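You operate a simulated robot arm through the tools that you are given. There is no shell and no other tool. Be economical: measure what you need, move in short steps, check, and stop when the job is done.

Carry out the task below with a simulated robot arm. There is one attempt and no reset: what you move stays moved.

JOB
Three buckets hang on the wrong numbers: rehang each on its own place.
Fine: stand bucket 4 on the blue mat to make room.
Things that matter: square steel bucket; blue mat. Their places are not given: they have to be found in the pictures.

Only the result counts: the job must be done as asked and must still hold three seconds after the hand-in. Knocking over, shifting, dropping, spilling or breaking anything else fails it.

ROBOT AND FRAMES
A 7-joint arm with a two-finger parallel gripper, fixed in place. Base frame: the origin is at the foot of the arm, x ahead of it, y to its left, z up. Readings come in m, rad, newtons and seconds.
Its first joint turns from -1.152 to 1.152 rad. Payload 1.57 kg.
Tool frame: the origin (TCP) lies between the finger pads and is the grasp point; the fingertips stand 0.03 m ahead of it; z points along the fingers, y is the line along which they close. The gripper opens to 0.11 m. The fingers are 0.024 m wide and 0.012 m thick; the gripper's body (0.048 by 0.112 m) begins 0.078 m behind the TCP.
Orientation is that of the tool frame in the base frame, as a unit quaternion [w, x, y, z]. With the fingers straight down and closing along the base's y, the tool's x points along the base's -x, its y along +y and its z along -z.

CONTROLS
- The arm moves only by the tool nudge_tool. Its argument "series" is one flat list of numbers, 7 for each row, row after row: the shift along the tool's x, y, z in m, then the turn, a rotation vector about the tool's x, y, z in rad, then the finger opening in m, from 0 to 0.11. In form: [tx, ty, tz, rx, ry, rz, fingers, tx, ty, tz, rx, ry, rz, fingers, ...]. A call has 1 to 20 rows; each row is the pose to reach, as a shift and turn from the pose commanded when the call began, along the tool's axes at that moment. A row lasts 0.2 s, in which the tool goes at most 0.05 m and 0.15 rad; a call with a longer step from one row to the next is refused whole, and so is a gripper value outside its range. Where a pose cannot be reached the arm comes as near as it can. A force on the tool above 90 N (or 10 N above the force at the start of the call, whichever is more), or a blocked arm, ends the call early, and 0.2 s more pass. Each finger travels about 0.108 m/s and halts on what it meets, pressing with about 41 N; the grip force reading is that of the motor and also rises with nothing between the fingers. The clock runs only during rows and for 0.2 s after the last one: add rows that repeat a pose to give the fingers time. It gives the time, the measured TCP pose, the force on the tool (base axes), the opening and the grip force at its end, in the units of the frame above (readings bear some noise).
- Cameras (640 x 400 px; columns grow to the right, rows downward): "scene" is fixed at [0.1686, -0.3939, 1.4084]; the picture's right is [0.75, -0.66, 0.00], its down [-0.35, -0.40, -0.85] and it looks along [0.56, 0.63, -0.53] (base axes); focal length 214 px, centre (320, 200). "wrist" rides on the gripper at [0.07, 0.016, -0.141] in the tool frame; the picture's right is [-0.23, 0.97, 0.00], its down [-0.86, -0.20, -0.48] and it looks along [-0.47, -0.11, 0.88] (tool axes); focal length 222 px, centre (320, 200).
- grab_frame(camera): a new picture of that camera. The clock stands still meanwhile.
- probe_pixels(camera, pixels): for up to 12 pixels [column, row] of the newest picture of that camera ("zoom" is the newest enlarged one), the place [x, y, z] in the base frame of the surface seen there, good to about 0.003 m. The clock stands still meanwhile.
- zoom(camera, box): a new picture of the part [left, top, right, bottom] of that camera's present view, enlarged. The clock stands still meanwhile.
- finish_job(): hands the job in; it is judged then, once.

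Go step by step. Measure first, check grasps and placings, and put right what went wrong. The budget is 80 turns and 38 pictures, counting those below and the enlarged ones. Unless the task says otherwise, let go and move clear before handing in, and close with one line.

The tools are called by a JSON object that holds its "op" and its "data". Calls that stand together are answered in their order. nudge_tool: Moves the arm, as the interface text tells. Its arguments: {"type":"object","properties":{"series":{"type":"array","items":{"type":"number"}}},"required":["series"]} The other tools are called the same way: grab_frame (camera) takes a picture; probe_pixels (camera, pixels) gives the place of the surface under pixels of a picture; zoom (camera, box) takes an enlarged picture of a part of a camera's view; finish_job () hands the job in.

At the start:

```text
t: 0.0
tool_pos: [0.3274, -0.1524, 1.3227]
orientation: [0.0, 0.0, 1.0, 0.0]
force: [-0.3, 0.5, 0.1]
grip_width: 0.1103
grasp_force: 0.1
```

scene: 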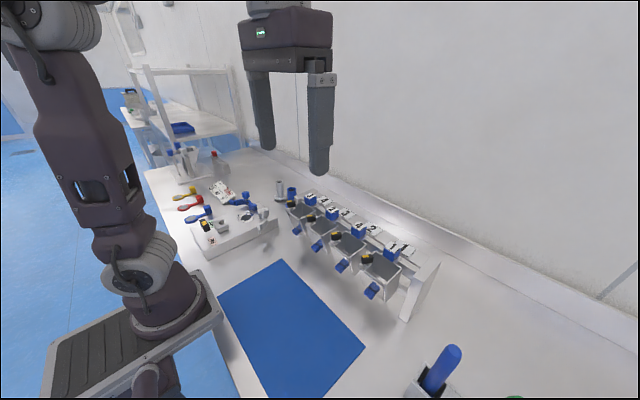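
wrist: 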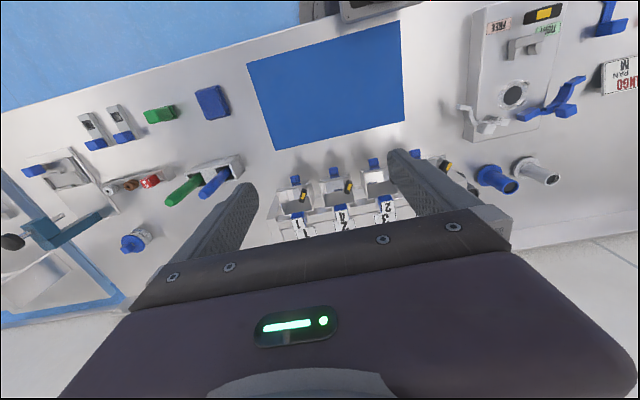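

The scene shows a rail with four hanging buckets around pixels (290-410, 195-300) and the blue mat near (290, 330). I'll zoom in to read the numbers.

{"op": "zoom", "data": {"camera": "scene", "box": [260, 170, 450, 310]}}

{"op": "zoom", "data": {"camera": "wrist", "box": [250, 130, 480, 250]}}

```text
2.86 times, centred on (355, 240) of scene
```

zoom: 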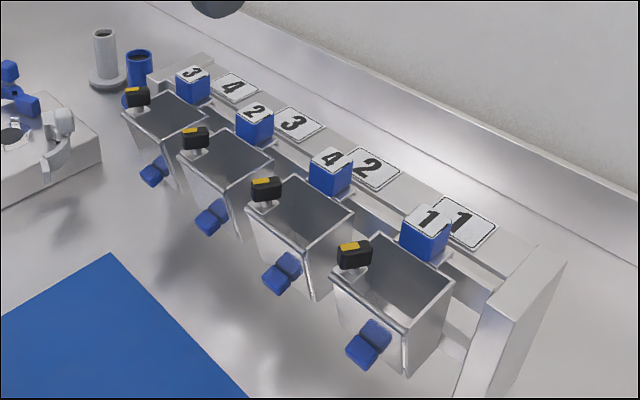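

```text
2.78 times, centred on (365, 190) of wrist
```

zoom: 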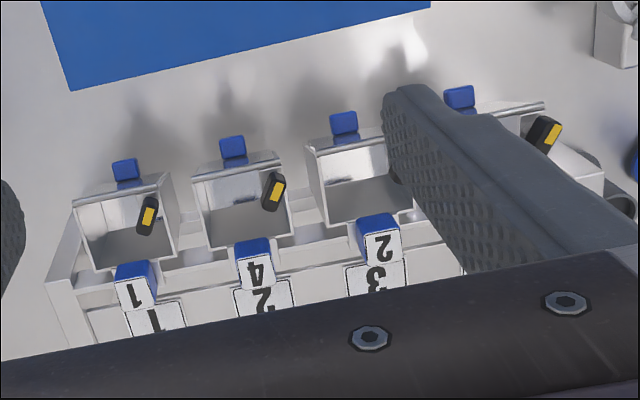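

Places run 1,2,3,4 from right to left, and the buckets hang 1,4,2,3. So 4 goes to the mat, 2 to place 2, 3 to place 3, then 4 to place 4. I'll probe the geometry.

{"op": "probe_pixels", "data": {"camera": "zoom", "pixels": [[136, 292], [155, 315], [254, 268], [262, 300], [380, 245], [375, 278], [126, 168], [232, 146], [344, 122], [275, 190], [148, 215], [240, 205]]}}

{"op": "zoom", "data": {"camera": "scene", "box": [330, 220, 430, 310]}}

```text
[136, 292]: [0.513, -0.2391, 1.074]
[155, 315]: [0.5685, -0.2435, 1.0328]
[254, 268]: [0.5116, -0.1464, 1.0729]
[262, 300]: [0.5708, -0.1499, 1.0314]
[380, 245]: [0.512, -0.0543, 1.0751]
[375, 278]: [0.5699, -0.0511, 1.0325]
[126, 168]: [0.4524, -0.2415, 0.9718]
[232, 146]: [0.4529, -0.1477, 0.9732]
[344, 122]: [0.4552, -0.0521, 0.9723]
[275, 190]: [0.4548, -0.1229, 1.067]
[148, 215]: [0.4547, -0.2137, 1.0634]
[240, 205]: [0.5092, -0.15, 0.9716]
```

```text
4.44 times, centred on (380, 265) of scene
```

zoom: 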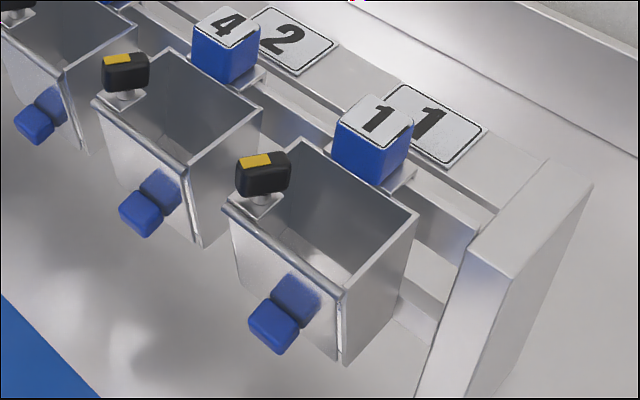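

The buckets have a numbered blue block at the back, apparently their handle, on a plate that hooks on a rail. I'll probe the details in this zoom.

{"op": "probe_pixels", "data": {"camera": "zoom", "pixels": [[341, 100], [410, 125], [375, 145], [390, 178], [415, 212], [230, 208], [338, 287], [298, 145], [445, 215], [420, 265], [430, 320], [340, 360]]}}

{"op": "probe_pixels", "data": {"camera": "scene", "pixels": [[284, 262], [220, 293], [363, 347], [290, 330], [413, 270], [300, 195], [312, 187]]}}

```text
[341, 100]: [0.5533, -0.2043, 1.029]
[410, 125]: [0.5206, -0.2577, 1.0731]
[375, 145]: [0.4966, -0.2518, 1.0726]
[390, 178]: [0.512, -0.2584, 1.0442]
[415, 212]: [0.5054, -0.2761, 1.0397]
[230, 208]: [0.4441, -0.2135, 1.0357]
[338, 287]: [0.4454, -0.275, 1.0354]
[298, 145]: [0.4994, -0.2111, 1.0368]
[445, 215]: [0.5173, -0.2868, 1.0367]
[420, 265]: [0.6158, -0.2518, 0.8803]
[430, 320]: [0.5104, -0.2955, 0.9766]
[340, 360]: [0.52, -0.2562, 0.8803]
```

```text
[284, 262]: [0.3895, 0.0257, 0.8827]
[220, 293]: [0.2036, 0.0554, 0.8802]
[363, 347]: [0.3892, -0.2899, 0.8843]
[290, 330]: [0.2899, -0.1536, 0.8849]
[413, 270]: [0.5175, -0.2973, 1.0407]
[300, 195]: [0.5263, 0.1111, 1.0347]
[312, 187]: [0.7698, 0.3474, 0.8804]
```

Bucket rims sit at z≈1.036 with bodies about 62 mm square, blocks at x≈0.51 and tops at z≈1.073. The table is at ≈0.880 and the mat spans x 0.2–0.39. I'll move closer for a better look at the hook.

{"op": "nudge_tool", "data": {"series": [-0.03, 0, 0.03, 0, 0, 0, 0.08, -0.06, 0, 0.06, 0, 0, 0, 0.06, -0.09, 0, 0.09, 0, 0, 0, 0.06, -0.11, 0.0, 0.12, 0, 0, 0, 0.06]}}

{"op": "grab_frame", "data": {"camera": "wrist"}}

```text
t: 1.0
tool_pos: [0.4382, -0.1514, 1.2031]
orientation: [0.0, 0.0, 1.0, 0.0]
force: [0.2, 1.1, -0.3]
grip_width: 0.0599
grasp_force: 0.0
```

```text
32 pictures are left
```

wrist: 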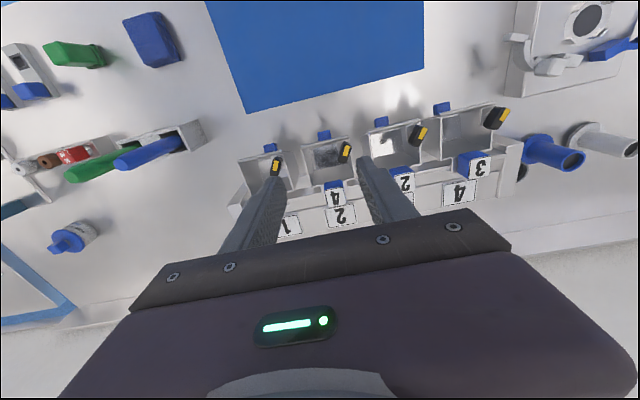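

The wrist view shows the buckets at (260–500, 105–190). I'll zoom there.

{"op": "zoom", "data": {"camera": "wrist", "box": [230, 90, 530, 240]}}

{"op": "zoom", "data": {"camera": "scene", "box": [355, 215, 445, 300]}}

```text
2.13 times, centred on (380, 165) of wrist
```

zoom: 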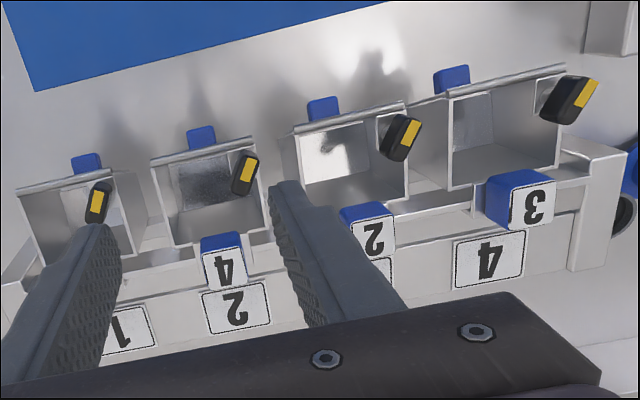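

```text
4.71 times, centred on (400, 258) of scene
```

zoom: 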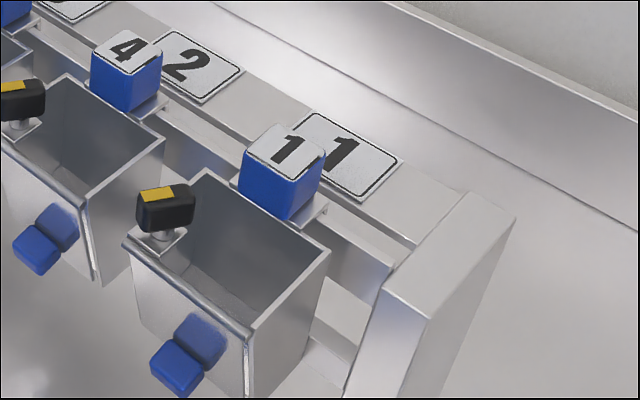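

The block stands on a small plate that hooks over a thin front rail. I'll probe plate, rail and block edges.

{"op": "probe_pixels", "data": {"camera": "zoom", "pixels": [[325, 212], [300, 221], [242, 182], [286, 220], [320, 180], [245, 150], [290, 163], [322, 152], [360, 258], [345, 280], [330, 330], [385, 235]]}}

{"op": "zoom", "data": {"camera": "wrist", "box": [290, 150, 410, 225]}}

```text
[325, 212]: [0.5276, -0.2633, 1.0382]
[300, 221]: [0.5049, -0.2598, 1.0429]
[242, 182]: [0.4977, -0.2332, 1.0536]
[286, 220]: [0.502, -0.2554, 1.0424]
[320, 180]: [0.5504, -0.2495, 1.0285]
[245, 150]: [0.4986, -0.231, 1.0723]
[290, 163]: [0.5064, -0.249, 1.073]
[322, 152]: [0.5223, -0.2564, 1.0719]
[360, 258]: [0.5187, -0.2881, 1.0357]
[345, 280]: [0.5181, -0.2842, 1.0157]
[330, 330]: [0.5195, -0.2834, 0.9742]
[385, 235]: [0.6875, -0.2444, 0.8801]
```

```text
5.33 times, centred on (350, 188) of wrist
```

zoom: 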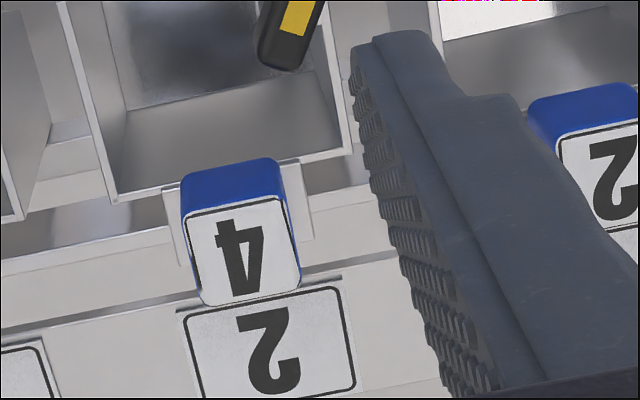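

Plate is a few mm wider than the block on both sides (zoom pixels (165,200) and (310,200)), so fingertips must stay above z≈1.043. I'll measure block centres.

{"op": "probe_pixels", "data": {"camera": "zoom", "pixels": [[190, 215], [283, 198], [205, 298], [295, 285], [232, 170], [308, 215], [175, 235], [245, 245], [20, 290], [60, 255], [268, 340]]}}

{"op": "probe_pixels", "data": {"camera": "wrist", "pixels": [[340, 216], [372, 212], [391, 210], [458, 192], [444, 192], [474, 183], [469, 188]]}}

```text
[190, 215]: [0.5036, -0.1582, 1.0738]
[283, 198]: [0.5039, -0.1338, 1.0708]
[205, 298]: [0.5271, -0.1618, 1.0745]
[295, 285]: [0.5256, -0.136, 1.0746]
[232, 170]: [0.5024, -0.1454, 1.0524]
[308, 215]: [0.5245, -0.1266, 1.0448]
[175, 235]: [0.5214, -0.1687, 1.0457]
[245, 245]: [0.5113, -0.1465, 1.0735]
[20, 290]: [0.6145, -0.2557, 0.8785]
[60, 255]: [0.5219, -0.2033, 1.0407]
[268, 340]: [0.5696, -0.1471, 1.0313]
```

```text
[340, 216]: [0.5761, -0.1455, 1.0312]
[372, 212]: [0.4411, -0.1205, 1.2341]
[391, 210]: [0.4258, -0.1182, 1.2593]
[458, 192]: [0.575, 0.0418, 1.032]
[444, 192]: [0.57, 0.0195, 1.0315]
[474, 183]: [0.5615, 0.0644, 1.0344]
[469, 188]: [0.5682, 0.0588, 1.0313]
```

Block 4 is centred at (0.513, −0.148), z 1.045–1.0745. I'll descend around it with tips at about 1.047, opening 0.06, then close.

{"op": "nudge_tool", "data": {"series": [-0.04, 0.004, 0.02, 0, 0, 0, 0.06, -0.075, 0.004, 0.04, 0, 0, 0, 0.06, -0.075, 0.004, 0.08, 0, 0, 0, 0.06, -0.075, 0.004, 0.11, 0, 0, 0, 0.06, -0.075, 0.004, 0.125, 0, 0, 0, 0.06, -0.075, 0.004, 0.125, 0, 0, 0, 0.06]}}

{"op": "zoom", "data": {"camera": "scene", "box": [290, 170, 420, 290]}}

```text
t: 2.4
tool_pos: [0.5132, -0.1486, 1.0788]
orientation: [0.001, 0.0, 1.0, 0.0]
force: [0.4, 0.6, -0.2]
grip_width: 0.0603
grasp_force: 0.1
```

```text
3.33 times, centred on (355, 230) of scene
```

zoom: 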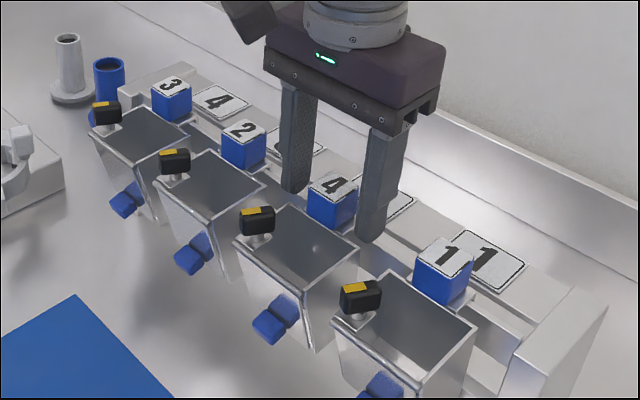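

The fingers straddle block 4. Close, and then lift slightly to test.

{"op": "nudge_tool", "data": {"series": [0, 0, 0.001, 0, 0, 0, 0.02, 0, 0, 0.001, 0, 0, 0, 0.0, 0, 0, 0.001, 0, 0, 0, 0.0]}}

{"op": "nudge_tool", "data": {"series": [0, 0, -0.01, 0, 0, 0, 0.0, 0, 0, -0.02, 0, 0, 0, 0.0, 0, 0, -0.03, 0, 0, 0, 0.0]}}

{"op": "zoom", "data": {"camera": "scene", "box": [290, 170, 420, 290]}}

```text
t: 3.2
tool_pos: [0.5131, -0.1473, 1.0778]
orientation: [0.0, -0.001, 1.0, 0.0]
force: [0.1, 3.3, 6.8]
grip_width: 0.0275
grasp_force: 38.2
```

```text
t: 4.0
tool_pos: [0.5118, -0.1473, 1.1062]
orientation: [-0.002, 0.0, 1.0, 0.0]
force: [-0.4, -0.4, -4.0]
grip_width: 0.0276
grasp_force: 37.9
```

```text
3.33 times, centred on (355, 230) of scene
```

zoom: 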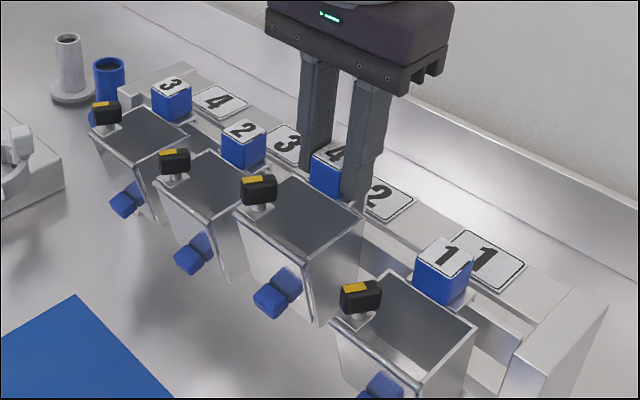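

Bucket 4 came up cleanly and level (about 4 N). Lift higher and bring it back over the mat.

{"op": "nudge_tool", "data": {"series": [0, 0, -0.04, 0, 0, 0, 0.0, 0, 0, -0.08, 0, 0, 0, 0.0, 0.04, 0, -0.08, 0, 0, 0, 0, 0.08, 0, -0.08, 0, 0, 0, 0, 0.12, 0, -0.08, 0, 0, 0, 0, 0.16, 0, -0.08, 0, 0, 0, 0, 0.19, 0, -0.08, 0, 0, 0, 0, 0.19, 0, -0.08, 0, 0, 0, 0]}}

{"op": "grab_frame", "data": {"camera": "scene"}}

```text
t: 5.8
tool_pos: [0.322, -0.1475, 1.1866]
orientation: [0.0, 0.001, 1.0, 0.0]
force: [0.2, 0.3, -4.0]
grip_width: 0.0276
grasp_force: 38.0
```

```text
26 pictures are left
```

scene: 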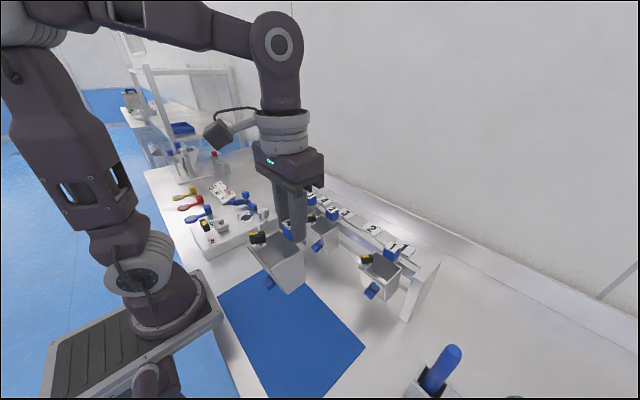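

{"op": "zoom", "data": {"camera": "scene", "box": [235, 190, 365, 310]}}

```text
3.33 times, centred on (300, 250) of scene
```

zoom: 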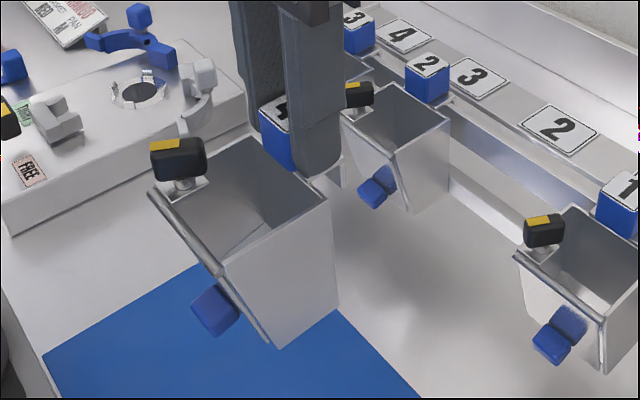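

Bucket bottom corners are at zoom (278,345) and (337,312). I'll probe them for its depth.

{"op": "probe_pixels", "data": {"camera": "zoom", "pixels": [[276, 343], [335, 308], [300, 328], [240, 275], [325, 205], [262, 325], [212, 310], [258, 345], [210, 330], [350, 395], [60, 360], [240, 255]]}}

```text
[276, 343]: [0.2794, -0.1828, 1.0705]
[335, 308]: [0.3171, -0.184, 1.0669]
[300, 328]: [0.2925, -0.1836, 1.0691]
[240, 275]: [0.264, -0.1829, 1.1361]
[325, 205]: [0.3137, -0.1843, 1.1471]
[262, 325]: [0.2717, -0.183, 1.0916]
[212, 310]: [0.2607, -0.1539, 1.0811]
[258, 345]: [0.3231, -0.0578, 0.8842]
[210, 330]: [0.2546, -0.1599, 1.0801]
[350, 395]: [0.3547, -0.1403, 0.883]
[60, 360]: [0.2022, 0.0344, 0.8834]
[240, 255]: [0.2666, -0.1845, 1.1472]
```

Bottom is 0.120 m below the TCP; mat top 0.884, so contact should come at TCP ≈1.004. Descend to just above.

{"op": "nudge_tool", "data": {"series": [0, 0, 0.04, 0, 0, 0, 0, 0, 0, 0.08, 0, 0, 0, 0, 0, 0, 0.12, 0, 0, 0, 0, 0, 0, 0.15, 0, 0, 0, 0, 0, 0, 0.172, 0, 0, 0, 0, 0, 0, 0.174, 0, 0, 0, 0]}}

{"op": "zoom", "data": {"camera": "scene", "box": [220, 230, 370, 350]}}

```text
t: 7.2
tool_pos: [0.3208, -0.1482, 1.0131]
orientation: [-0.001, 0.0, 1.0, 0.001]
force: [0.1, 0.1, -3.9]
grip_width: 0.0277
grasp_force: 37.3
```

```text
3.33 times, centred on (295, 290) of scene
```

zoom: 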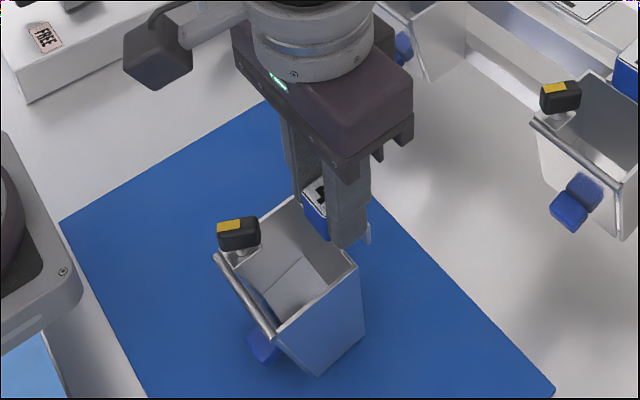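

Still hanging free (−3.9 N) about 9 mm above the mat. Lower in small steps until contact.

{"op": "nudge_tool", "data": {"series": [0, 0, 0.003, 0, 0, 0, 0, 0, 0, 0.006, 0, 0, 0, 0, 0, 0, 0.007, 0, 0, 0, 0]}}

```text
t: 8.0
tool_pos: [0.3227, -0.1479, 1.0061]
orientation: [0.002, -0.001, 1.0, -0.001]
force: [6.0, 3.9, 25.9]
grip_width: 0.0275
grasp_force: 37.8
```

Contact (+26 N). Ease up about 1.5 mm to unload before releasing.

{"op": "nudge_tool", "data": {"series": [0, 0, -0.0015, 0, 0, 0, 0, 0, 0, -0.0015, 0, 0, 0, 0]}}

```text
t: 8.6
tool_pos: [0.3216, -0.1481, 1.0073]
orientation: [-0.002, 0.0, 1.0, 0.0]
force: [0.9, 0.2, -4.2]
grip_width: 0.0276
grasp_force: 37.5
```

Now it is just off again; lower 0.5–0.8 mm for a light touch.

{"op": "nudge_tool", "data": {"series": [0, 0, 0.0007, 0, 0, 0, 0, 0, 0, 0.0007, 0, 0, 0, 0]}}

```text
t: 9.2
tool_pos: [0.3237, -0.1481, 1.0069]
orientation: [0.0, 0.0, 1.0, 0.0]
force: [0.1, -0.2, -4.2]
grip_width: 0.0274
grasp_force: 38.4
```

{"op": "nudge_tool", "data": {"series": [0, 0, 0.0006, 0, 0, 0, 0, 0, 0, 0.0006, 0, 0, 0, 0]}}

```text
t: 9.8
tool_pos: [0.3221, -0.1475, 1.0065]
orientation: [0.0, 0.0, 1.0, 0.001]
force: [-0.9, 1.1, 17.3]
grip_width: 0.0277
grasp_force: 38.1
```

In contact with modest load. Release and then rise.

{"op": "nudge_tool", "data": {"series": [0, 0, 0, 0, 0, 0, 0.035, 0, 0, 0, 0, 0, 0, 0.055, 0, 0, 0, 0, 0, 0, 0.06, 0, 0, -0.03, 0, 0, 0, 0.06, 0, 0, -0.07, 0, 0, 0, 0.06, 0, 0, -0.11, 0, 0, 0, 0.06, 0, 0, -0.15, 0, 0, 0, 0.06, 0, 0, -0.19, 0, 0, 0, 0.06]}}

{"op": "zoom", "data": {"camera": "scene", "box": [220, 190, 420, 350]}}

```text
t: 11.6
tool_pos: [0.3218, -0.148, 1.1963]
orientation: [0.0, 0.0, 1.0, 0.0]
force: [0.1, 0.4, 0.5]
grip_width: 0.0599
grasp_force: 0.1
```

```text
2.50 times, centred on (320, 270) of scene
```

zoom: 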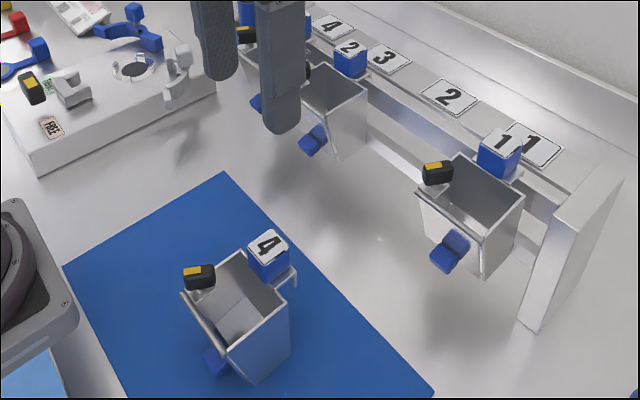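

Bucket 4 stands on the mat. Now locate block 2 and the label centres in this zoom.

{"op": "probe_pixels", "data": {"camera": "zoom", "pixels": [[337, 48], [351, 60], [365, 46], [350, 39], [450, 97], [389, 58], [334, 27], [533, 146], [423, 95], [478, 95], [448, 80], [448, 114]]}}

{"op": "zoom", "data": {"camera": "wrist", "box": [250, 90, 570, 250]}}

```text
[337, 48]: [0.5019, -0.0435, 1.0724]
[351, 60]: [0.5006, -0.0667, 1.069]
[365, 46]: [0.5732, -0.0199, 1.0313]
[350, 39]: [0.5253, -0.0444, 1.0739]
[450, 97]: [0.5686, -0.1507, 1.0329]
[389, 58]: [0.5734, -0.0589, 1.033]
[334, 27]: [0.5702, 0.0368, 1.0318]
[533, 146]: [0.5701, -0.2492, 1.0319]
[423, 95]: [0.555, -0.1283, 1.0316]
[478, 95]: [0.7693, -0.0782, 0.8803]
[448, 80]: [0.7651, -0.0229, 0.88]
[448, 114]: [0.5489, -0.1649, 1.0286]
```

```text
2.00 times, centred on (410, 170) of wrist
```

zoom: 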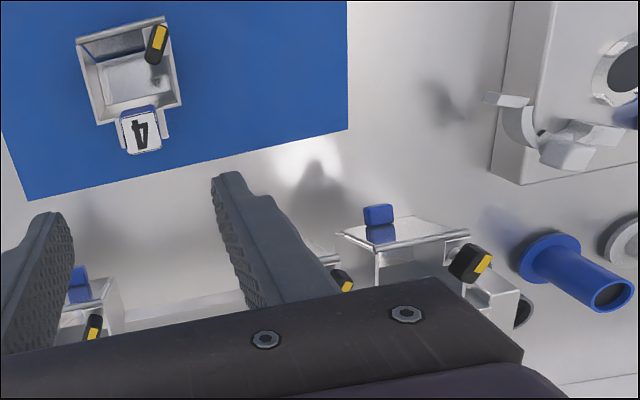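

Block 2 is centred near (0.513, −0.053). Move over it and descend to the same height, straddling it.

{"op": "nudge_tool", "data": {"series": [-0.04, 0.02, 0, 0, 0, 0, 0.06, -0.08, 0.04, 0, 0, 0, 0, 0.06, -0.12, 0.06, 0, 0, 0, 0, 0.06, -0.16, 0.08, 0, 0, 0, 0, 0.06, -0.191, 0.095, 0.01, 0, 0, 0, 0.06, -0.191, 0.095, 0.05, 0, 0, 0, 0.06, -0.191, 0.095, 0.085, 0, 0, 0, 0.06, -0.191, 0.095, 0.105, 0, 0, 0, 0.06, -0.191, 0.095, 0.118, 0, 0, 0, 0.06, -0.191, 0.095, 0.118, 0, 0, 0, 0.06]}}

{"op": "zoom", "data": {"camera": "scene", "box": [270, 160, 400, 280]}}

```text
t: 13.8
tool_pos: [0.5121, -0.0534, 1.0774]
orientation: [0.001, 0.001, 1.0, 0.001]
force: [-0.6, 0.4, -0.2]
grip_width: 0.0601
grasp_force: 0.1
```

```text
3.33 times, centred on (335, 220) of scene
```

zoom: 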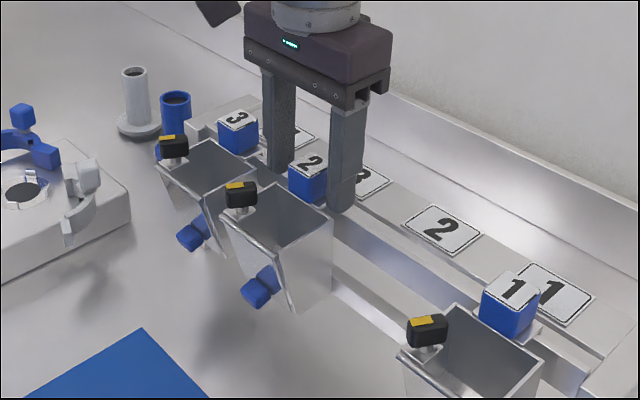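

Good straddle. Close, lift 60 mm.

{"op": "nudge_tool", "data": {"series": [0, 0, 0, 0, 0, 0, 0.02, 0, 0, 0, 0, 0, 0, 0.0, 0, 0, 0, 0, 0, 0, 0.0]}}

{"op": "nudge_tool", "data": {"series": [0, 0, -0.01, 0, 0, 0, 0.0, 0, 0, -0.03, 0, 0, 0, 0.0, 0, 0, -0.05, 0, 0, 0, 0.0, 0, 0, -0.06, 0, 0, 0, 0.0]}}

```text
t: 14.6
tool_pos: [0.5133, -0.0527, 1.0783]
orientation: [0.0, -0.001, 1.0, 0.0]
force: [-0.2, 0.6, 0.2]
grip_width: 0.0275
grasp_force: 37.6
```

```text
t: 15.6
tool_pos: [0.5129, -0.0538, 1.1384]
orientation: [0.0, 0.0, 1.0, 0.0]
force: [0.5, -0.1, -4.3]
grip_width: 0.0277
grasp_force: 38.4
```

Held, about 4.3 N. Shift −0.0945 in y to place 2 and lower to 14 mm above the hang height to inspect.

{"op": "nudge_tool", "data": {"series": [0, -0.035, 0, 0, 0, 0, 0, 0, -0.07, 0, 0, 0, 0, 0, 0, -0.0945, 0, 0, 0, 0, 0, 0, -0.0945, 0.02, 0, 0, 0, 0, 0, -0.0945, 0.03, 0, 0, 0, 0, 0, -0.0945, 0.03, 0, 0, 0, 0]}}

{"op": "zoom", "data": {"camera": "scene", "box": [315, 180, 425, 280]}}

```text
t: 17.0
tool_pos: [0.5134, -0.1472, 1.1078]
orientation: [0.0, 0.0, 1.0, -0.001]
force: [0.2, 0.4, -3.3]
grip_width: 0.0275
grasp_force: 38.1
```

```text
4.00 times, centred on (370, 230) of scene
```

zoom: 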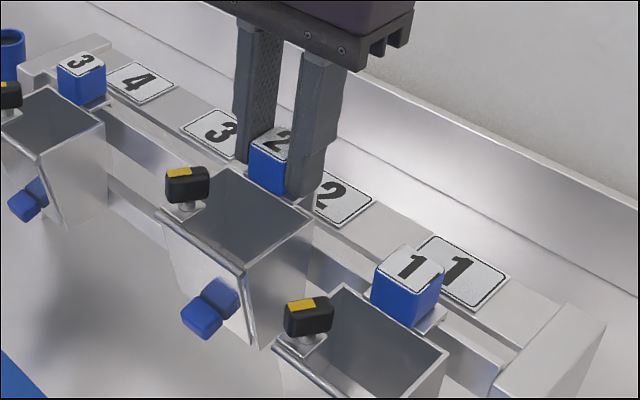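

Aligned with place 2. Lower slowly to near the hanging height.

{"op": "nudge_tool", "data": {"series": [0, 0, 0.008, 0, 0, 0, 0, 0, 0, 0.016, 0, 0, 0, 0, 0, 0, 0.022, 0, 0, 0, 0, 0, 0, 0.026, 0, 0, 0, 0, 0, 0, 0.028, 0, 0, 0, 0]}}

```text
t: 17.8
tool_pos: [0.5153, -0.1479, 1.094]
orientation: [0.009, -0.002, 1.0, -0.003]
force: [-3.1, 2.0, 13.3]
grip_width: 0.0278
grasp_force: 38.0
stopped in row 4: the force on the tool passed its limit (the readings are from after the stop); the commanded pose is now the measured one
```

It met something 16 mm high at z≈1.094, possibly the lip sitting on the rail. Raise a bit and look.

{"op": "nudge_tool", "data": {"series": [0, 0, -0.006, 0, 0, 0, 0, 0, 0, -0.012, 0, 0, 0, 0, 0, 0, -0.012, 0, 0, 0, 0]}}

{"op": "zoom", "data": {"camera": "scene", "box": [345, 210, 395, 270]}}

{"op": "zoom", "data": {"camera": "wrist", "box": [280, 120, 400, 220]}}

```text
t: 18.6
tool_pos: [0.5155, -0.1466, 1.1057]
orientation: [0.007, -0.001, 1.0, -0.003]
force: [0.2, 0.3, -4.0]
grip_width: 0.0275
grasp_force: 37.9
```

```text
6.67 times, centred on (370, 240) of scene
```

zoom: 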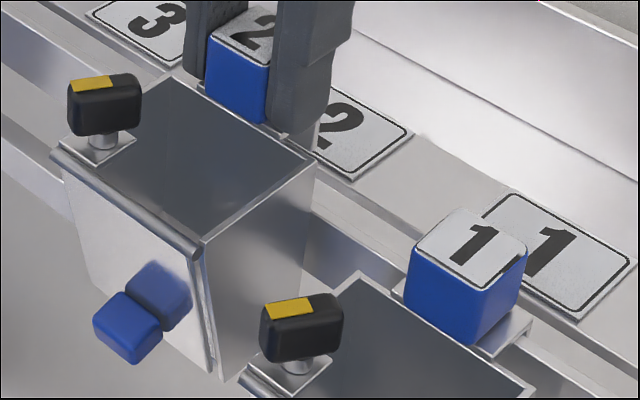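

```text
4.00 times, centred on (340, 170) of wrist
```

zoom: 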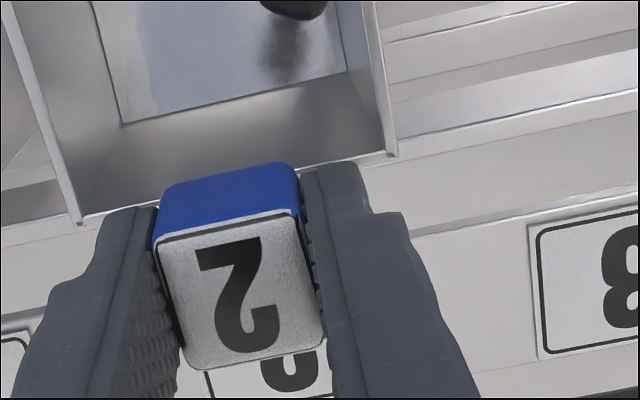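

I'll measure the rail's profile beside the bucket to see how the lip should fit.

{"op": "probe_pixels", "data": {"camera": "zoom", "pixels": [[500, 60], [500, 90], [500, 112], [500, 120], [500, 126], [500, 132], [500, 140], [500, 160], [500, 185], [500, 205], [500, 220], [500, 235]]}}

{"op": "zoom", "data": {"camera": "scene", "box": [270, 215, 330, 275]}}

```text
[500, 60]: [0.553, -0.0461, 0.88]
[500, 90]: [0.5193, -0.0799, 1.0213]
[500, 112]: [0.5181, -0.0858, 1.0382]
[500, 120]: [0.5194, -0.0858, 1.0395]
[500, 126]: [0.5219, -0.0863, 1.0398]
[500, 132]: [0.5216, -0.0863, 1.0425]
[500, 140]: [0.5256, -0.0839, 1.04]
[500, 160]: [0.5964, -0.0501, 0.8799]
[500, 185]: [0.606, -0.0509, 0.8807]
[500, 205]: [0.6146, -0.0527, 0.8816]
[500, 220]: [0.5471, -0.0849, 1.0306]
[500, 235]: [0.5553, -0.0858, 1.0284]
```

```text
6.67 times, centred on (300, 245) of scene
```

zoom: 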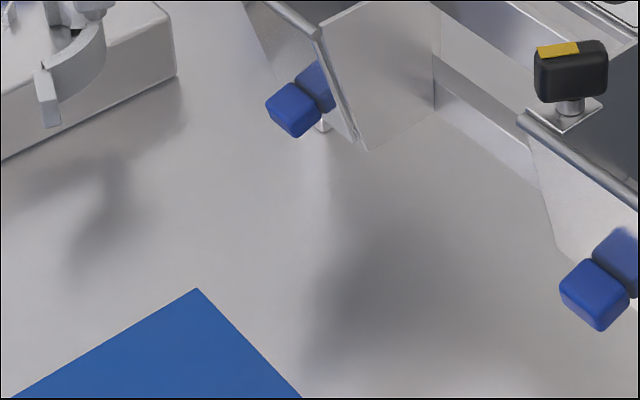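

Rail top spans x 0.5185–0.527. I need the lower rail's position too, since the bucket's bottom could also have caught on it.

{"op": "probe_pixels", "data": {"camera": "zoom", "pixels": [[445, 80], [490, 100], [490, 115], [490, 125], [490, 140], [490, 152], [437, 108], [365, 148], [340, 100], [325, 45], [435, 20], [435, 60]]}}

{"op": "zoom", "data": {"camera": "scene", "box": [340, 220, 400, 280]}}

```text
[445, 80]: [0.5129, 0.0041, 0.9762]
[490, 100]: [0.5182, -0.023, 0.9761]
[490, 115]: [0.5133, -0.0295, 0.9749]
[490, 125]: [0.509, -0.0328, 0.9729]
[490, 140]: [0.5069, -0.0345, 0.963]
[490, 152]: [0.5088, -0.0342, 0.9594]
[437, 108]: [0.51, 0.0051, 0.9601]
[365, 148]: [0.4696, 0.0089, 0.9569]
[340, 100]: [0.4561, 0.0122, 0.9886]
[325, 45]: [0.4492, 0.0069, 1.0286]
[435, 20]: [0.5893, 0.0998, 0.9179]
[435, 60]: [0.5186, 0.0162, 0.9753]
```

```text
6.67 times, centred on (370, 250) of scene
```

zoom: 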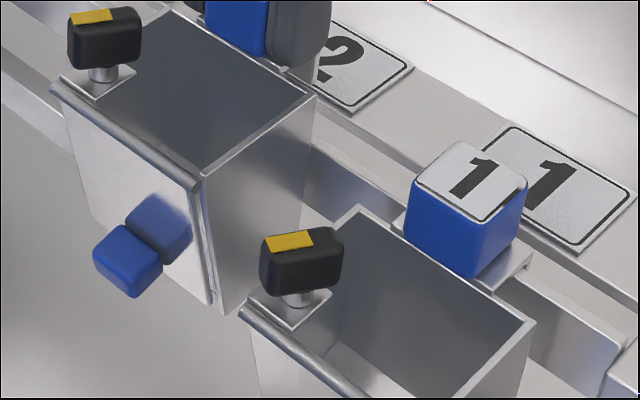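

The lower rail top is at z≈0.975 with front face x≈0.508, exactly where bucket 2's bottom edge came down. I'll check the pitch of bucket 2 in the grip.

{"op": "probe_pixels", "data": {"camera": "zoom", "pixels": [[208, 172], [308, 98], [225, 308], [215, 240], [303, 200], [262, 275], [300, 245], [260, 140], [440, 405], [520, 325], [295, 225], [302, 120]]}}

```text
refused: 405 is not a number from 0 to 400
```

{"op": "probe_pixels", "data": {"camera": "zoom", "pixels": [[208, 172], [308, 98], [225, 308], [215, 240], [303, 200], [262, 275], [300, 245], [260, 140], [520, 325], [295, 225], [302, 120], [450, 370]]}}

```text
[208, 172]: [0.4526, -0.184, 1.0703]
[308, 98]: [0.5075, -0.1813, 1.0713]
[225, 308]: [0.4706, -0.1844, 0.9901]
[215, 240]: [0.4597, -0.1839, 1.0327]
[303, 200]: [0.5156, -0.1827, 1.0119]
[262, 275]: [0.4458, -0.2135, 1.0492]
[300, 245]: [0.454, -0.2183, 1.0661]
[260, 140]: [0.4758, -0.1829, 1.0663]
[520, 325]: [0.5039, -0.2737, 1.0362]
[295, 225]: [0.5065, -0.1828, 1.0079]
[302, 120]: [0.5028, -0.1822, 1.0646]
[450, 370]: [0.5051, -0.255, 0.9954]
```

Bucket 2's bottom swung slightly back (tool pitch ≈ −0.014). I'll tilt it by +0.104 so that the bottom clears the lower rail while the lip drops behind the top rail.

{"op": "nudge_tool", "data": {"series": [0, 0, 0, -0.003, 0.05, 0, 0, -0.003, -0.001, 0, -0.006, 0.104, 0, 0, -0.003, -0.001, 0, -0.006, 0.104, 0, 0]}}

{"op": "zoom", "data": {"camera": "scene", "box": [340, 210, 400, 270]}}

```text
t: 19.4
tool_pos: [0.5173, -0.1476, 1.105]
orientation: [-0.045, -0.001, 0.999, 0.001]
force: [0.0, -0.1, -4.1]
grip_width: 0.0275
grasp_force: 37.7
```

```text
6.67 times, centred on (370, 240) of scene
```

zoom: 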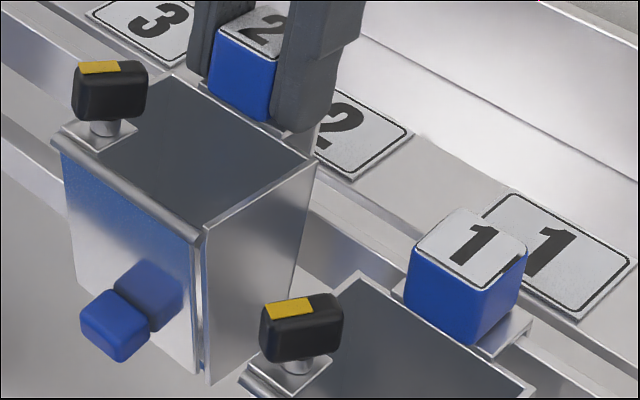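

Tilt is right. Lower straight down in base z to TCP ≈1.081.

{"op": "nudge_tool", "data": {"series": [-0.0012, 0, 0.006, 0, 0, 0, 0, -0.0018, 0, 0.012, 0, 0, 0, 0, -0.0024, 0, 0.017, 0, 0, 0, 0, -0.0028, 0, 0.021, 0, 0, 0, 0, -0.0031, 0, 0.024, 0, 0, 0, 0, -0.0031, 0, 0.024, 0, 0, 0, 0]}}

{"op": "zoom", "data": {"camera": "scene", "box": [340, 210, 400, 270]}}

```text
t: 20.8
tool_pos: [0.5193, -0.1484, 1.0794]
orientation: [-0.046, 0.0, 0.999, 0.001]
force: [-0.1, -0.6, -4.0]
grip_width: 0.0274
grasp_force: 37.7
```

```text
6.67 times, centred on (370, 240) of scene
```

zoom: 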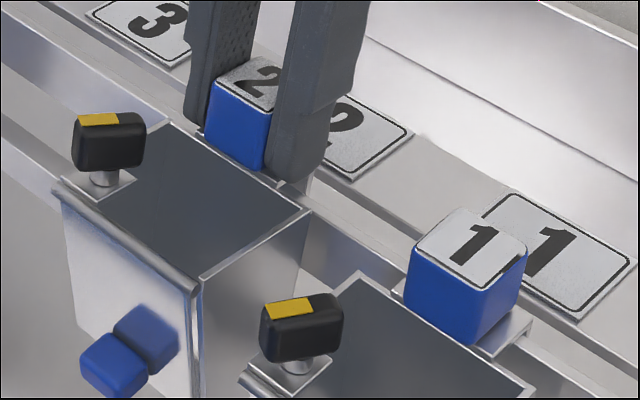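

No contact, lip inserted. Rotate back to level, shifting x back to ≈0.5135.

{"op": "nudge_tool", "data": {"series": [0.002, 0, 0, 0, -0.03, 0, 0, 0.004, 0, 0, 0, -0.06, 0, 0, 0.0055, 0, 0.0005, 0, -0.088, 0, 0, 0.0055, 0, 0.0005, 0, -0.088, 0, 0]}}

```text
t: 21.8
tool_pos: [0.514, -0.1476, 1.0804]
orientation: [0.0, 0.0, 1.0, 0.001]
force: [-0.1, 0.3, -3.8]
grip_width: 0.0276
grasp_force: 38.1
```

Level at (0.514, −0.1476, 1.080), still free. Lower in half-mm steps until contact.

{"op": "nudge_tool", "data": {"series": [0, 0, 0.001, 0, 0, 0, 0, 0, 0, 0.0015, 0, 0, 0, 0, 0, 0, 0.002, 0, 0, 0, 0]}}

```text
t: 22.6
tool_pos: [0.5136, -0.149, 1.0785]
orientation: [0.001, 0.0, 1.0, 0.001]
force: [0.1, 0.3, -4.5]
grip_width: 0.0277
grasp_force: 38.3
```

{"op": "nudge_tool", "data": {"series": [0, 0, 0.0006, 0, 0, 0, 0, 0, 0, 0.0012, 0, 0, 0, 0, 0, 0, 0.0018, 0, 0, 0, 0]}}

```text
t: 23.4
tool_pos: [0.5144, -0.1479, 1.0771]
orientation: [0.001, 0.0, 1.0, 0.0]
force: [0.7, 0.1, -4.3]
grip_width: 0.0277
grasp_force: 38.0
```

{"op": "nudge_tool", "data": {"series": [0, 0, 0.0007, 0, 0, 0, 0, 0, 0, 0.0014, 0, 0, 0, 0, 0, 0, 0.002, 0, 0, 0, 0]}}

{"op": "zoom", "data": {"camera": "scene", "box": [340, 210, 400, 270]}}

```text
t: 24.2
tool_pos: [0.5143, -0.1476, 1.075]
orientation: [0.0, -0.001, 1.0, 0.001]
force: [1.1, -0.5, -3.2]
grip_width: 0.028
grasp_force: 37.8
```

```text
6.67 times, centred on (370, 240) of scene
```

zoom: 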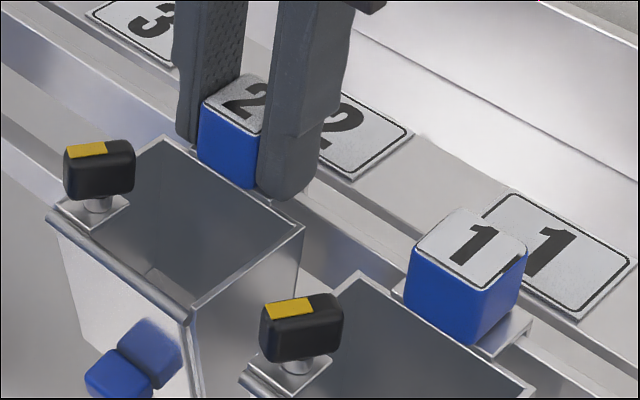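

Close to seating (load dropping). Continue down a bit.

{"op": "nudge_tool", "data": {"series": [0, 0, 0.0006, 0, 0, 0, 0, 0, 0, 0.0012, 0, 0, 0, 0]}}

```text
t: 24.8
tool_pos: [0.5148, -0.1485, 1.0743]
orientation: [0.001, -0.002, 1.0, 0.0]
force: [-0.7, 0.1, -1.8]
grip_width: 0.0278
grasp_force: 38.1
```

{"op": "nudge_tool", "data": {"series": [0, 0, 0.0005, 0, 0, 0, 0, 0, 0, 0.001, 0, 0, 0, 0]}}

```text
t: 25.4
tool_pos: [0.514, -0.1483, 1.0745]
orientation: [0.001, -0.001, 1.0, 0.0]
force: [-3.8, 2.5, 16.6]
grip_width: 0.0277
grasp_force: 37.6
```

Contact (+16.6 N): seated on the rail. Release and rise.

{"op": "nudge_tool", "data": {"series": [0, 0, 0, 0, 0, 0, 0.035, 0, 0, 0, 0, 0, 0, 0.055, 0, 0, 0, 0, 0, 0, 0.06, 0, 0, -0.02, 0, 0, 0, 0.06, 0, 0, -0.06, 0, 0, 0, 0.06, 0, 0, -0.1, 0, 0, 0, 0.06]}}

{"op": "zoom", "data": {"camera": "scene", "box": [280, 180, 420, 290]}}

```text
t: 26.8
tool_pos: [0.5146, -0.1487, 1.1737]
orientation: [0.0, 0.0, 1.0, 0.0]
force: [0.4, -0.1, 0.4]
grip_width: 0.0597
grasp_force: 0.0
```

```text
3.64 times, centred on (350, 235) of scene
```

zoom: 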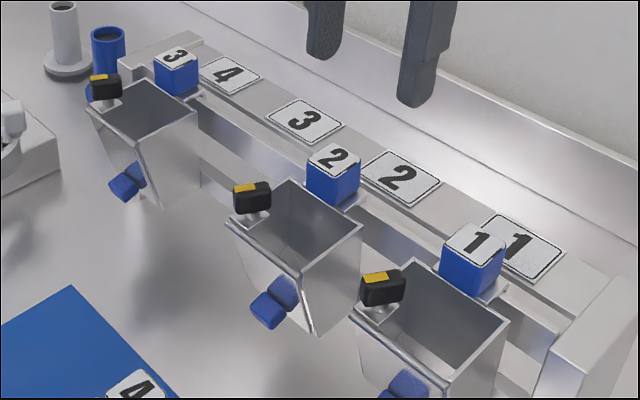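

Bucket 2 hangs level at place 2. Measure block 3.

{"op": "probe_pixels", "data": {"camera": "zoom", "pixels": [[156, 62], [177, 66], [195, 54], [178, 47], [160, 80], [180, 90], [309, 165], [357, 172], [333, 160], [445, 250], [500, 250], [473, 244]]}}

```text
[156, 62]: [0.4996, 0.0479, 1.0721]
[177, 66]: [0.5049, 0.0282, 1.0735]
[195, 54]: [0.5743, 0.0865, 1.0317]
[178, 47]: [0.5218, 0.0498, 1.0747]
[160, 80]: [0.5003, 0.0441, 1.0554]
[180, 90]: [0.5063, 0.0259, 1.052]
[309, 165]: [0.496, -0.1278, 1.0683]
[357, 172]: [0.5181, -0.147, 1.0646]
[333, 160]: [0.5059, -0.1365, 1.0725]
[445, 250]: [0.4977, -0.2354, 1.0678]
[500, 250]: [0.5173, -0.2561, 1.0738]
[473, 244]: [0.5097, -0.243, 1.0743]
```

Block 2 seems to be ~10 mm left of the place centre. Check with the wrist camera.

{"op": "zoom", "data": {"camera": "wrist", "box": [250, 110, 450, 235]}}

```text
3.20 times, centred on (350, 172) of wrist
```

zoom: 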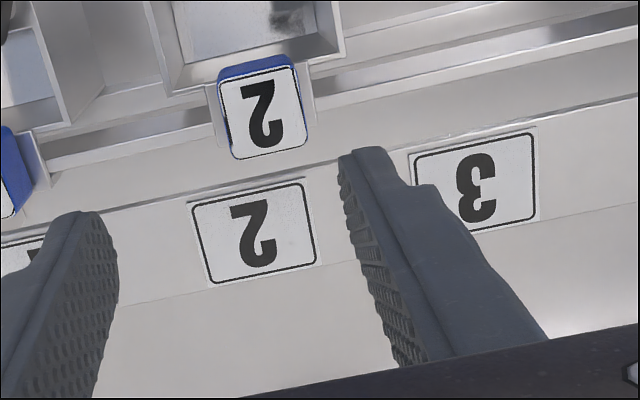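

{"op": "probe_pixels", "data": {"camera": "zoom", "pixels": [[225, 95], [299, 82], [235, 152], [304, 139], [200, 240], [312, 220], [192, 205], [302, 183], [209, 285], [317, 260], [255, 235], [475, 185]]}}

```text
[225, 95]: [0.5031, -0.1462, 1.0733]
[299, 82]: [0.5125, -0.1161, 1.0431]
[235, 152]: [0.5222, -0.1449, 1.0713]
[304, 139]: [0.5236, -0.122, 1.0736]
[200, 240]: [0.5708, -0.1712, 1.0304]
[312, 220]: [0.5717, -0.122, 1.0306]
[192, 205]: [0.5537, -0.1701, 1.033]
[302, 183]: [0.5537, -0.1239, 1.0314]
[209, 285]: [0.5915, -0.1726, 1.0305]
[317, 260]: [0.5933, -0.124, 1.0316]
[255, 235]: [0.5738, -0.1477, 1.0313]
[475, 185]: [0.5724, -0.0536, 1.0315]
```

The label centre is y=−0.147 and block 2 ended at −0.134: on opening, the fingertips dragged the plate. I'll descend centred on −0.1475 with wider opening and tips higher, and use the closing to slide it back.

{"op": "nudge_tool", "data": {"series": [0.001, 0.001, 0.03, 0, 0, 0, 0.07, 0.001, 0.001, 0.06, 0, 0, 0, 0.07, 0.001, 0.001, 0.082, 0, 0, 0, 0.07, 0.001, 0.001, 0.094, 0, 0, 0, 0.07, 0.001, 0.001, 0.094, 0, 0, 0, 0.07]}}

{"op": "nudge_tool", "data": {"series": [0, 0, 0, 0, 0, 0, 0.05, 0, 0, 0, 0, 0, 0, 0.04, 0, 0, 0, 0, 0, 0, 0.03, 0, 0, 0, 0, 0, 0, 0.027, 0, 0, 0, 0, 0, 0, 0.027]}}

```text
t: 28.0
tool_pos: [0.5134, -0.1466, 1.0794]
orientation: [0.0, 0.0, 1.0, 0.001]
force: [-0.9, 0.0, -1.2]
grip_width: 0.07
grasp_force: 0.0
```

```text
t: 29.2
tool_pos: [0.5134, -0.1487, 1.0801]
orientation: [0.0, -0.001, 1.0, 0.0]
force: [0.0, 2.2, 0.0]
grip_width: 0.0286
grasp_force: 1.3
```

Block slid to centre. Open and rise, then check.

{"op": "nudge_tool", "data": {"series": [0, 0, 0, 0, 0, 0, 0.035, 0, 0, 0, 0, 0, 0, 0.055, 0, 0, 0, 0, 0, 0, 0.06, 0, 0, -0.02, 0, 0, 0, 0.06, 0, 0, -0.06, 0, 0, 0, 0.06, 0, 0, -0.095, 0, 0, 0, 0.06]}}

{"op": "zoom", "data": {"camera": "wrist", "box": [250, 100, 490, 240]}}

```text
t: 30.6
tool_pos: [0.5137, -0.1474, 1.1747]
orientation: [0.0, -0.002, 1.0, 0.001]
force: [0.2, 0.3, -0.2]
grip_width: 0.0601
grasp_force: 0.1
```

```text
2.67 times, centred on (370, 170) of wrist
```

zoom: 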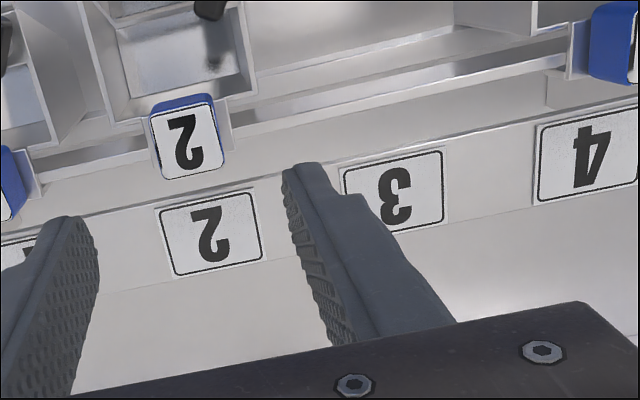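

{"op": "probe_pixels", "data": {"camera": "zoom", "pixels": [[157, 125], [214, 113], [164, 172], [220, 160], [211, 234], [392, 190], [590, 157], [600, 60], [636, 80], [596, 30]]}}

```text
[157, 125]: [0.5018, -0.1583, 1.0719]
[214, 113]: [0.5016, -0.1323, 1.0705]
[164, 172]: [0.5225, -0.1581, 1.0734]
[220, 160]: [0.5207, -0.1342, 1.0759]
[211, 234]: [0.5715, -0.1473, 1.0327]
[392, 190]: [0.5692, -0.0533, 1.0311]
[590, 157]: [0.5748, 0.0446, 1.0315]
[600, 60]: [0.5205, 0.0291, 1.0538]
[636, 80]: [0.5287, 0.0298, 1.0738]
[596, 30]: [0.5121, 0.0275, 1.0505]
```

Block 2 is now centred at −0.146. Next bucket 3 at (0.513, 0.0425): move over, descend and grasp.

{"op": "nudge_tool", "data": {"series": [0, 0.045, 0, 0, 0, 0, 0.06, 0, 0.09, 0, 0, 0, 0, 0.06, 0, 0.135, 0, 0, 0, 0, 0.06, 0, 0.175, 0, 0, 0, 0, 0.06, 0, 0.19, 0, 0, 0, 0, 0.06, 0, 0.19, 0.03, 0, 0, 0, 0.06, 0, 0.19, 0.06, 0, 0, 0, 0.06, 0, 0.19, 0.085, 0, 0, 0, 0.06, 0, 0.19, 0.096, 0, 0, 0, 0.06, 0, 0.19, 0.096, 0, 0, 0, 0.06]}}

{"op": "zoom", "data": {"camera": "scene", "box": [260, 150, 390, 260]}}

```text
t: 32.8
tool_pos: [0.5123, 0.044, 1.078]
orientation: [0.0, 0.0, 1.0, 0.0]
force: [0.5, 0.2, -0.3]
grip_width: 0.0598
grasp_force: 0.0
```

```text
3.64 times, centred on (325, 205) of scene
```

zoom: 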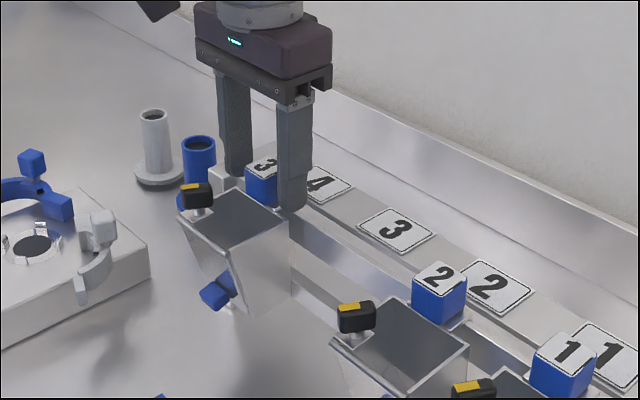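

Straddling block 3. Close, lift, shift −0.0965 in y to place 3 at height.

{"op": "nudge_tool", "data": {"series": [0, 0, 0, 0, 0, 0, 0.02, 0, 0, 0, 0, 0, 0, 0.0, 0, 0, 0, 0, 0, 0, 0.0]}}

{"op": "nudge_tool", "data": {"series": [0, 0, -0.01, 0, 0, 0, 0, 0, 0, -0.03, 0, 0, 0, 0, 0, 0, -0.05, 0, 0, 0, 0, 0, 0, -0.06, 0, 0, 0, 0, 0, -0.035, -0.06, 0, 0, 0, 0, 0, -0.07, -0.06, 0, 0, 0, 0, 0, -0.096, -0.06, 0, 0, 0, 0, 0, -0.096, -0.06, 0, 0, 0, 0]}}

```text
t: 33.6
tool_pos: [0.5122, 0.0435, 1.078]
orientation: [0.0, -0.001, 1.0, 0.001]
force: [-0.4, -0.2, 0.3]
grip_width: 0.0275
grasp_force: 38.1
```

```text
t: 35.4
tool_pos: [0.5124, -0.0542, 1.137]
orientation: [0.0, 0.0, 1.0, 0.0]
force: [-0.3, 0.2, -3.8]
grip_width: 0.0275
grasp_force: 37.9
```

Held. Tilt +0.09, shift x to 0.519, and lower to 1.081 in one call (axes stay level).

{"op": "nudge_tool", "data": {"series": [-0.003, 0.001, 0, 0, 0.045, 0, 0, -0.0066, 0.001, 0, 0, 0.09, 0, 0, -0.0066, 0.001, 0.015, 0, 0.09, 0, 0, -0.0066, 0.001, 0.025, 0, 0.09, 0, 0, -0.0066, 0.001, 0.033, 0, 0.09, 0, 0, -0.0066, 0.001, 0.04, 0, 0.09, 0, 0, -0.0066, 0.001, 0.047, 0, 0.09, 0, 0, -0.0066, 0.001, 0.053, 0, 0.09, 0, 0, -0.0066, 0.001, 0.056, 0, 0.09, 0, 0, -0.0066, 0.001, 0.056, 0, 0.09, 0, 0]}}

```text
t: 37.6
tool_pos: [0.5203, -0.0515, 1.0825]
orientation: [-0.045, -0.001, 0.999, 0.0]
force: [0.2, -0.7, -3.6]
grip_width: 0.0279
grasp_force: 37.7
```

No contact; lip inserted. Level out and bring x to ≈0.514.

{"op": "nudge_tool", "data": {"series": [0.002, 0, 0.0003, 0, -0.03, 0, 0, 0.004, -0.0005, 0.0006, 0, -0.06, 0, 0, 0.006, -0.001, 0.001, 0, -0.09, 0, 0, 0.006, -0.001, 0.001, 0, -0.09, 0, 0]}}

{"op": "nudge_tool", "data": {"series": [0, 0, 0.001, 0, 0, 0, 0, 0, 0, 0.0015, 0, 0, 0, 0, 0, 0, 0.002, 0, 0, 0, 0]}}

```text
t: 38.6
tool_pos: [0.5117, -0.0537, 1.0822]
orientation: [-0.002, -0.001, 1.0, 0.0]
force: [-8.2, -0.3, -3.3]
grip_width: 0.0276
grasp_force: 37.8
```

```text
t: 39.4
tool_pos: [0.5118, -0.0531, 1.0792]
orientation: [-0.001, 0.0, 1.0, -0.001]
force: [-12.1, 0.3, -0.3]
grip_width: 0.0274
grasp_force: 38.0
```

Force −12 N in x: the bucket's bottom presses on the lower rail. Ease x by −1.5 mm.

{"op": "nudge_tool", "data": {"series": [0.001, 0, 0, 0, 0, 0, 0, 0.0015, 0, 0, 0, 0, 0, 0]}}

```text
t: 40.0
tool_pos: [0.5123, -0.0527, 1.0799]
orientation: [0.001, 0.0, 1.0, 0.001]
force: [-2.7, -0.3, -4.7]
grip_width: 0.0277
grasp_force: 37.7
```

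{"op": "nudge_tool", "data": {"series": [0.0003, 0, 0.0006, 0, 0, 0, 0, 0.0003, 0, 0.0012, 0, 0, 0, 0, 0.0003, 0, 0.0018, 0, 0, 0, 0]}}

```text
t: 40.8
tool_pos: [0.5129, -0.0526, 1.0794]
orientation: [0.001, -0.001, 1.0, 0.0]
force: [0.5, 0.9, 4.0]
grip_width: 0.0277
grasp_force: 38.5
```

Seated lightly (+4 N) at the original hanging height. Release and rise, then view.

{"op": "nudge_tool", "data": {"series": [0, 0, 0, 0, 0, 0, 0.035, 0, 0, 0, 0, 0, 0, 0.055, 0, 0, 0, 0, 0, 0, 0.06, 0, 0, -0.02, 0, 0, 0, 0.06, 0, 0, -0.06, 0, 0, 0, 0.06, 0, 0, -0.095, 0, 0, 0, 0.06]}}

{"op": "zoom", "data": {"camera": "wrist", "box": [250, 100, 490, 240]}}

```text
t: 42.2
tool_pos: [0.5107, -0.0536, 1.1731]
orientation: [-0.001, -0.001, 1.0, 0.0]
force: [-0.4, 0.4, -0.2]
grip_width: 0.0598
grasp_force: 0.0
```

```text
2.67 times, centred on (370, 170) of wrist
```

zoom: 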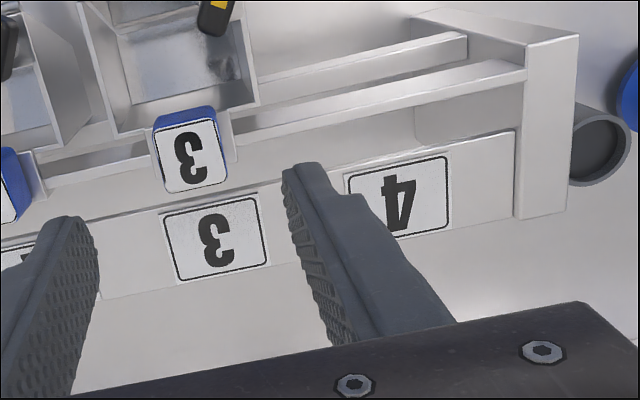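

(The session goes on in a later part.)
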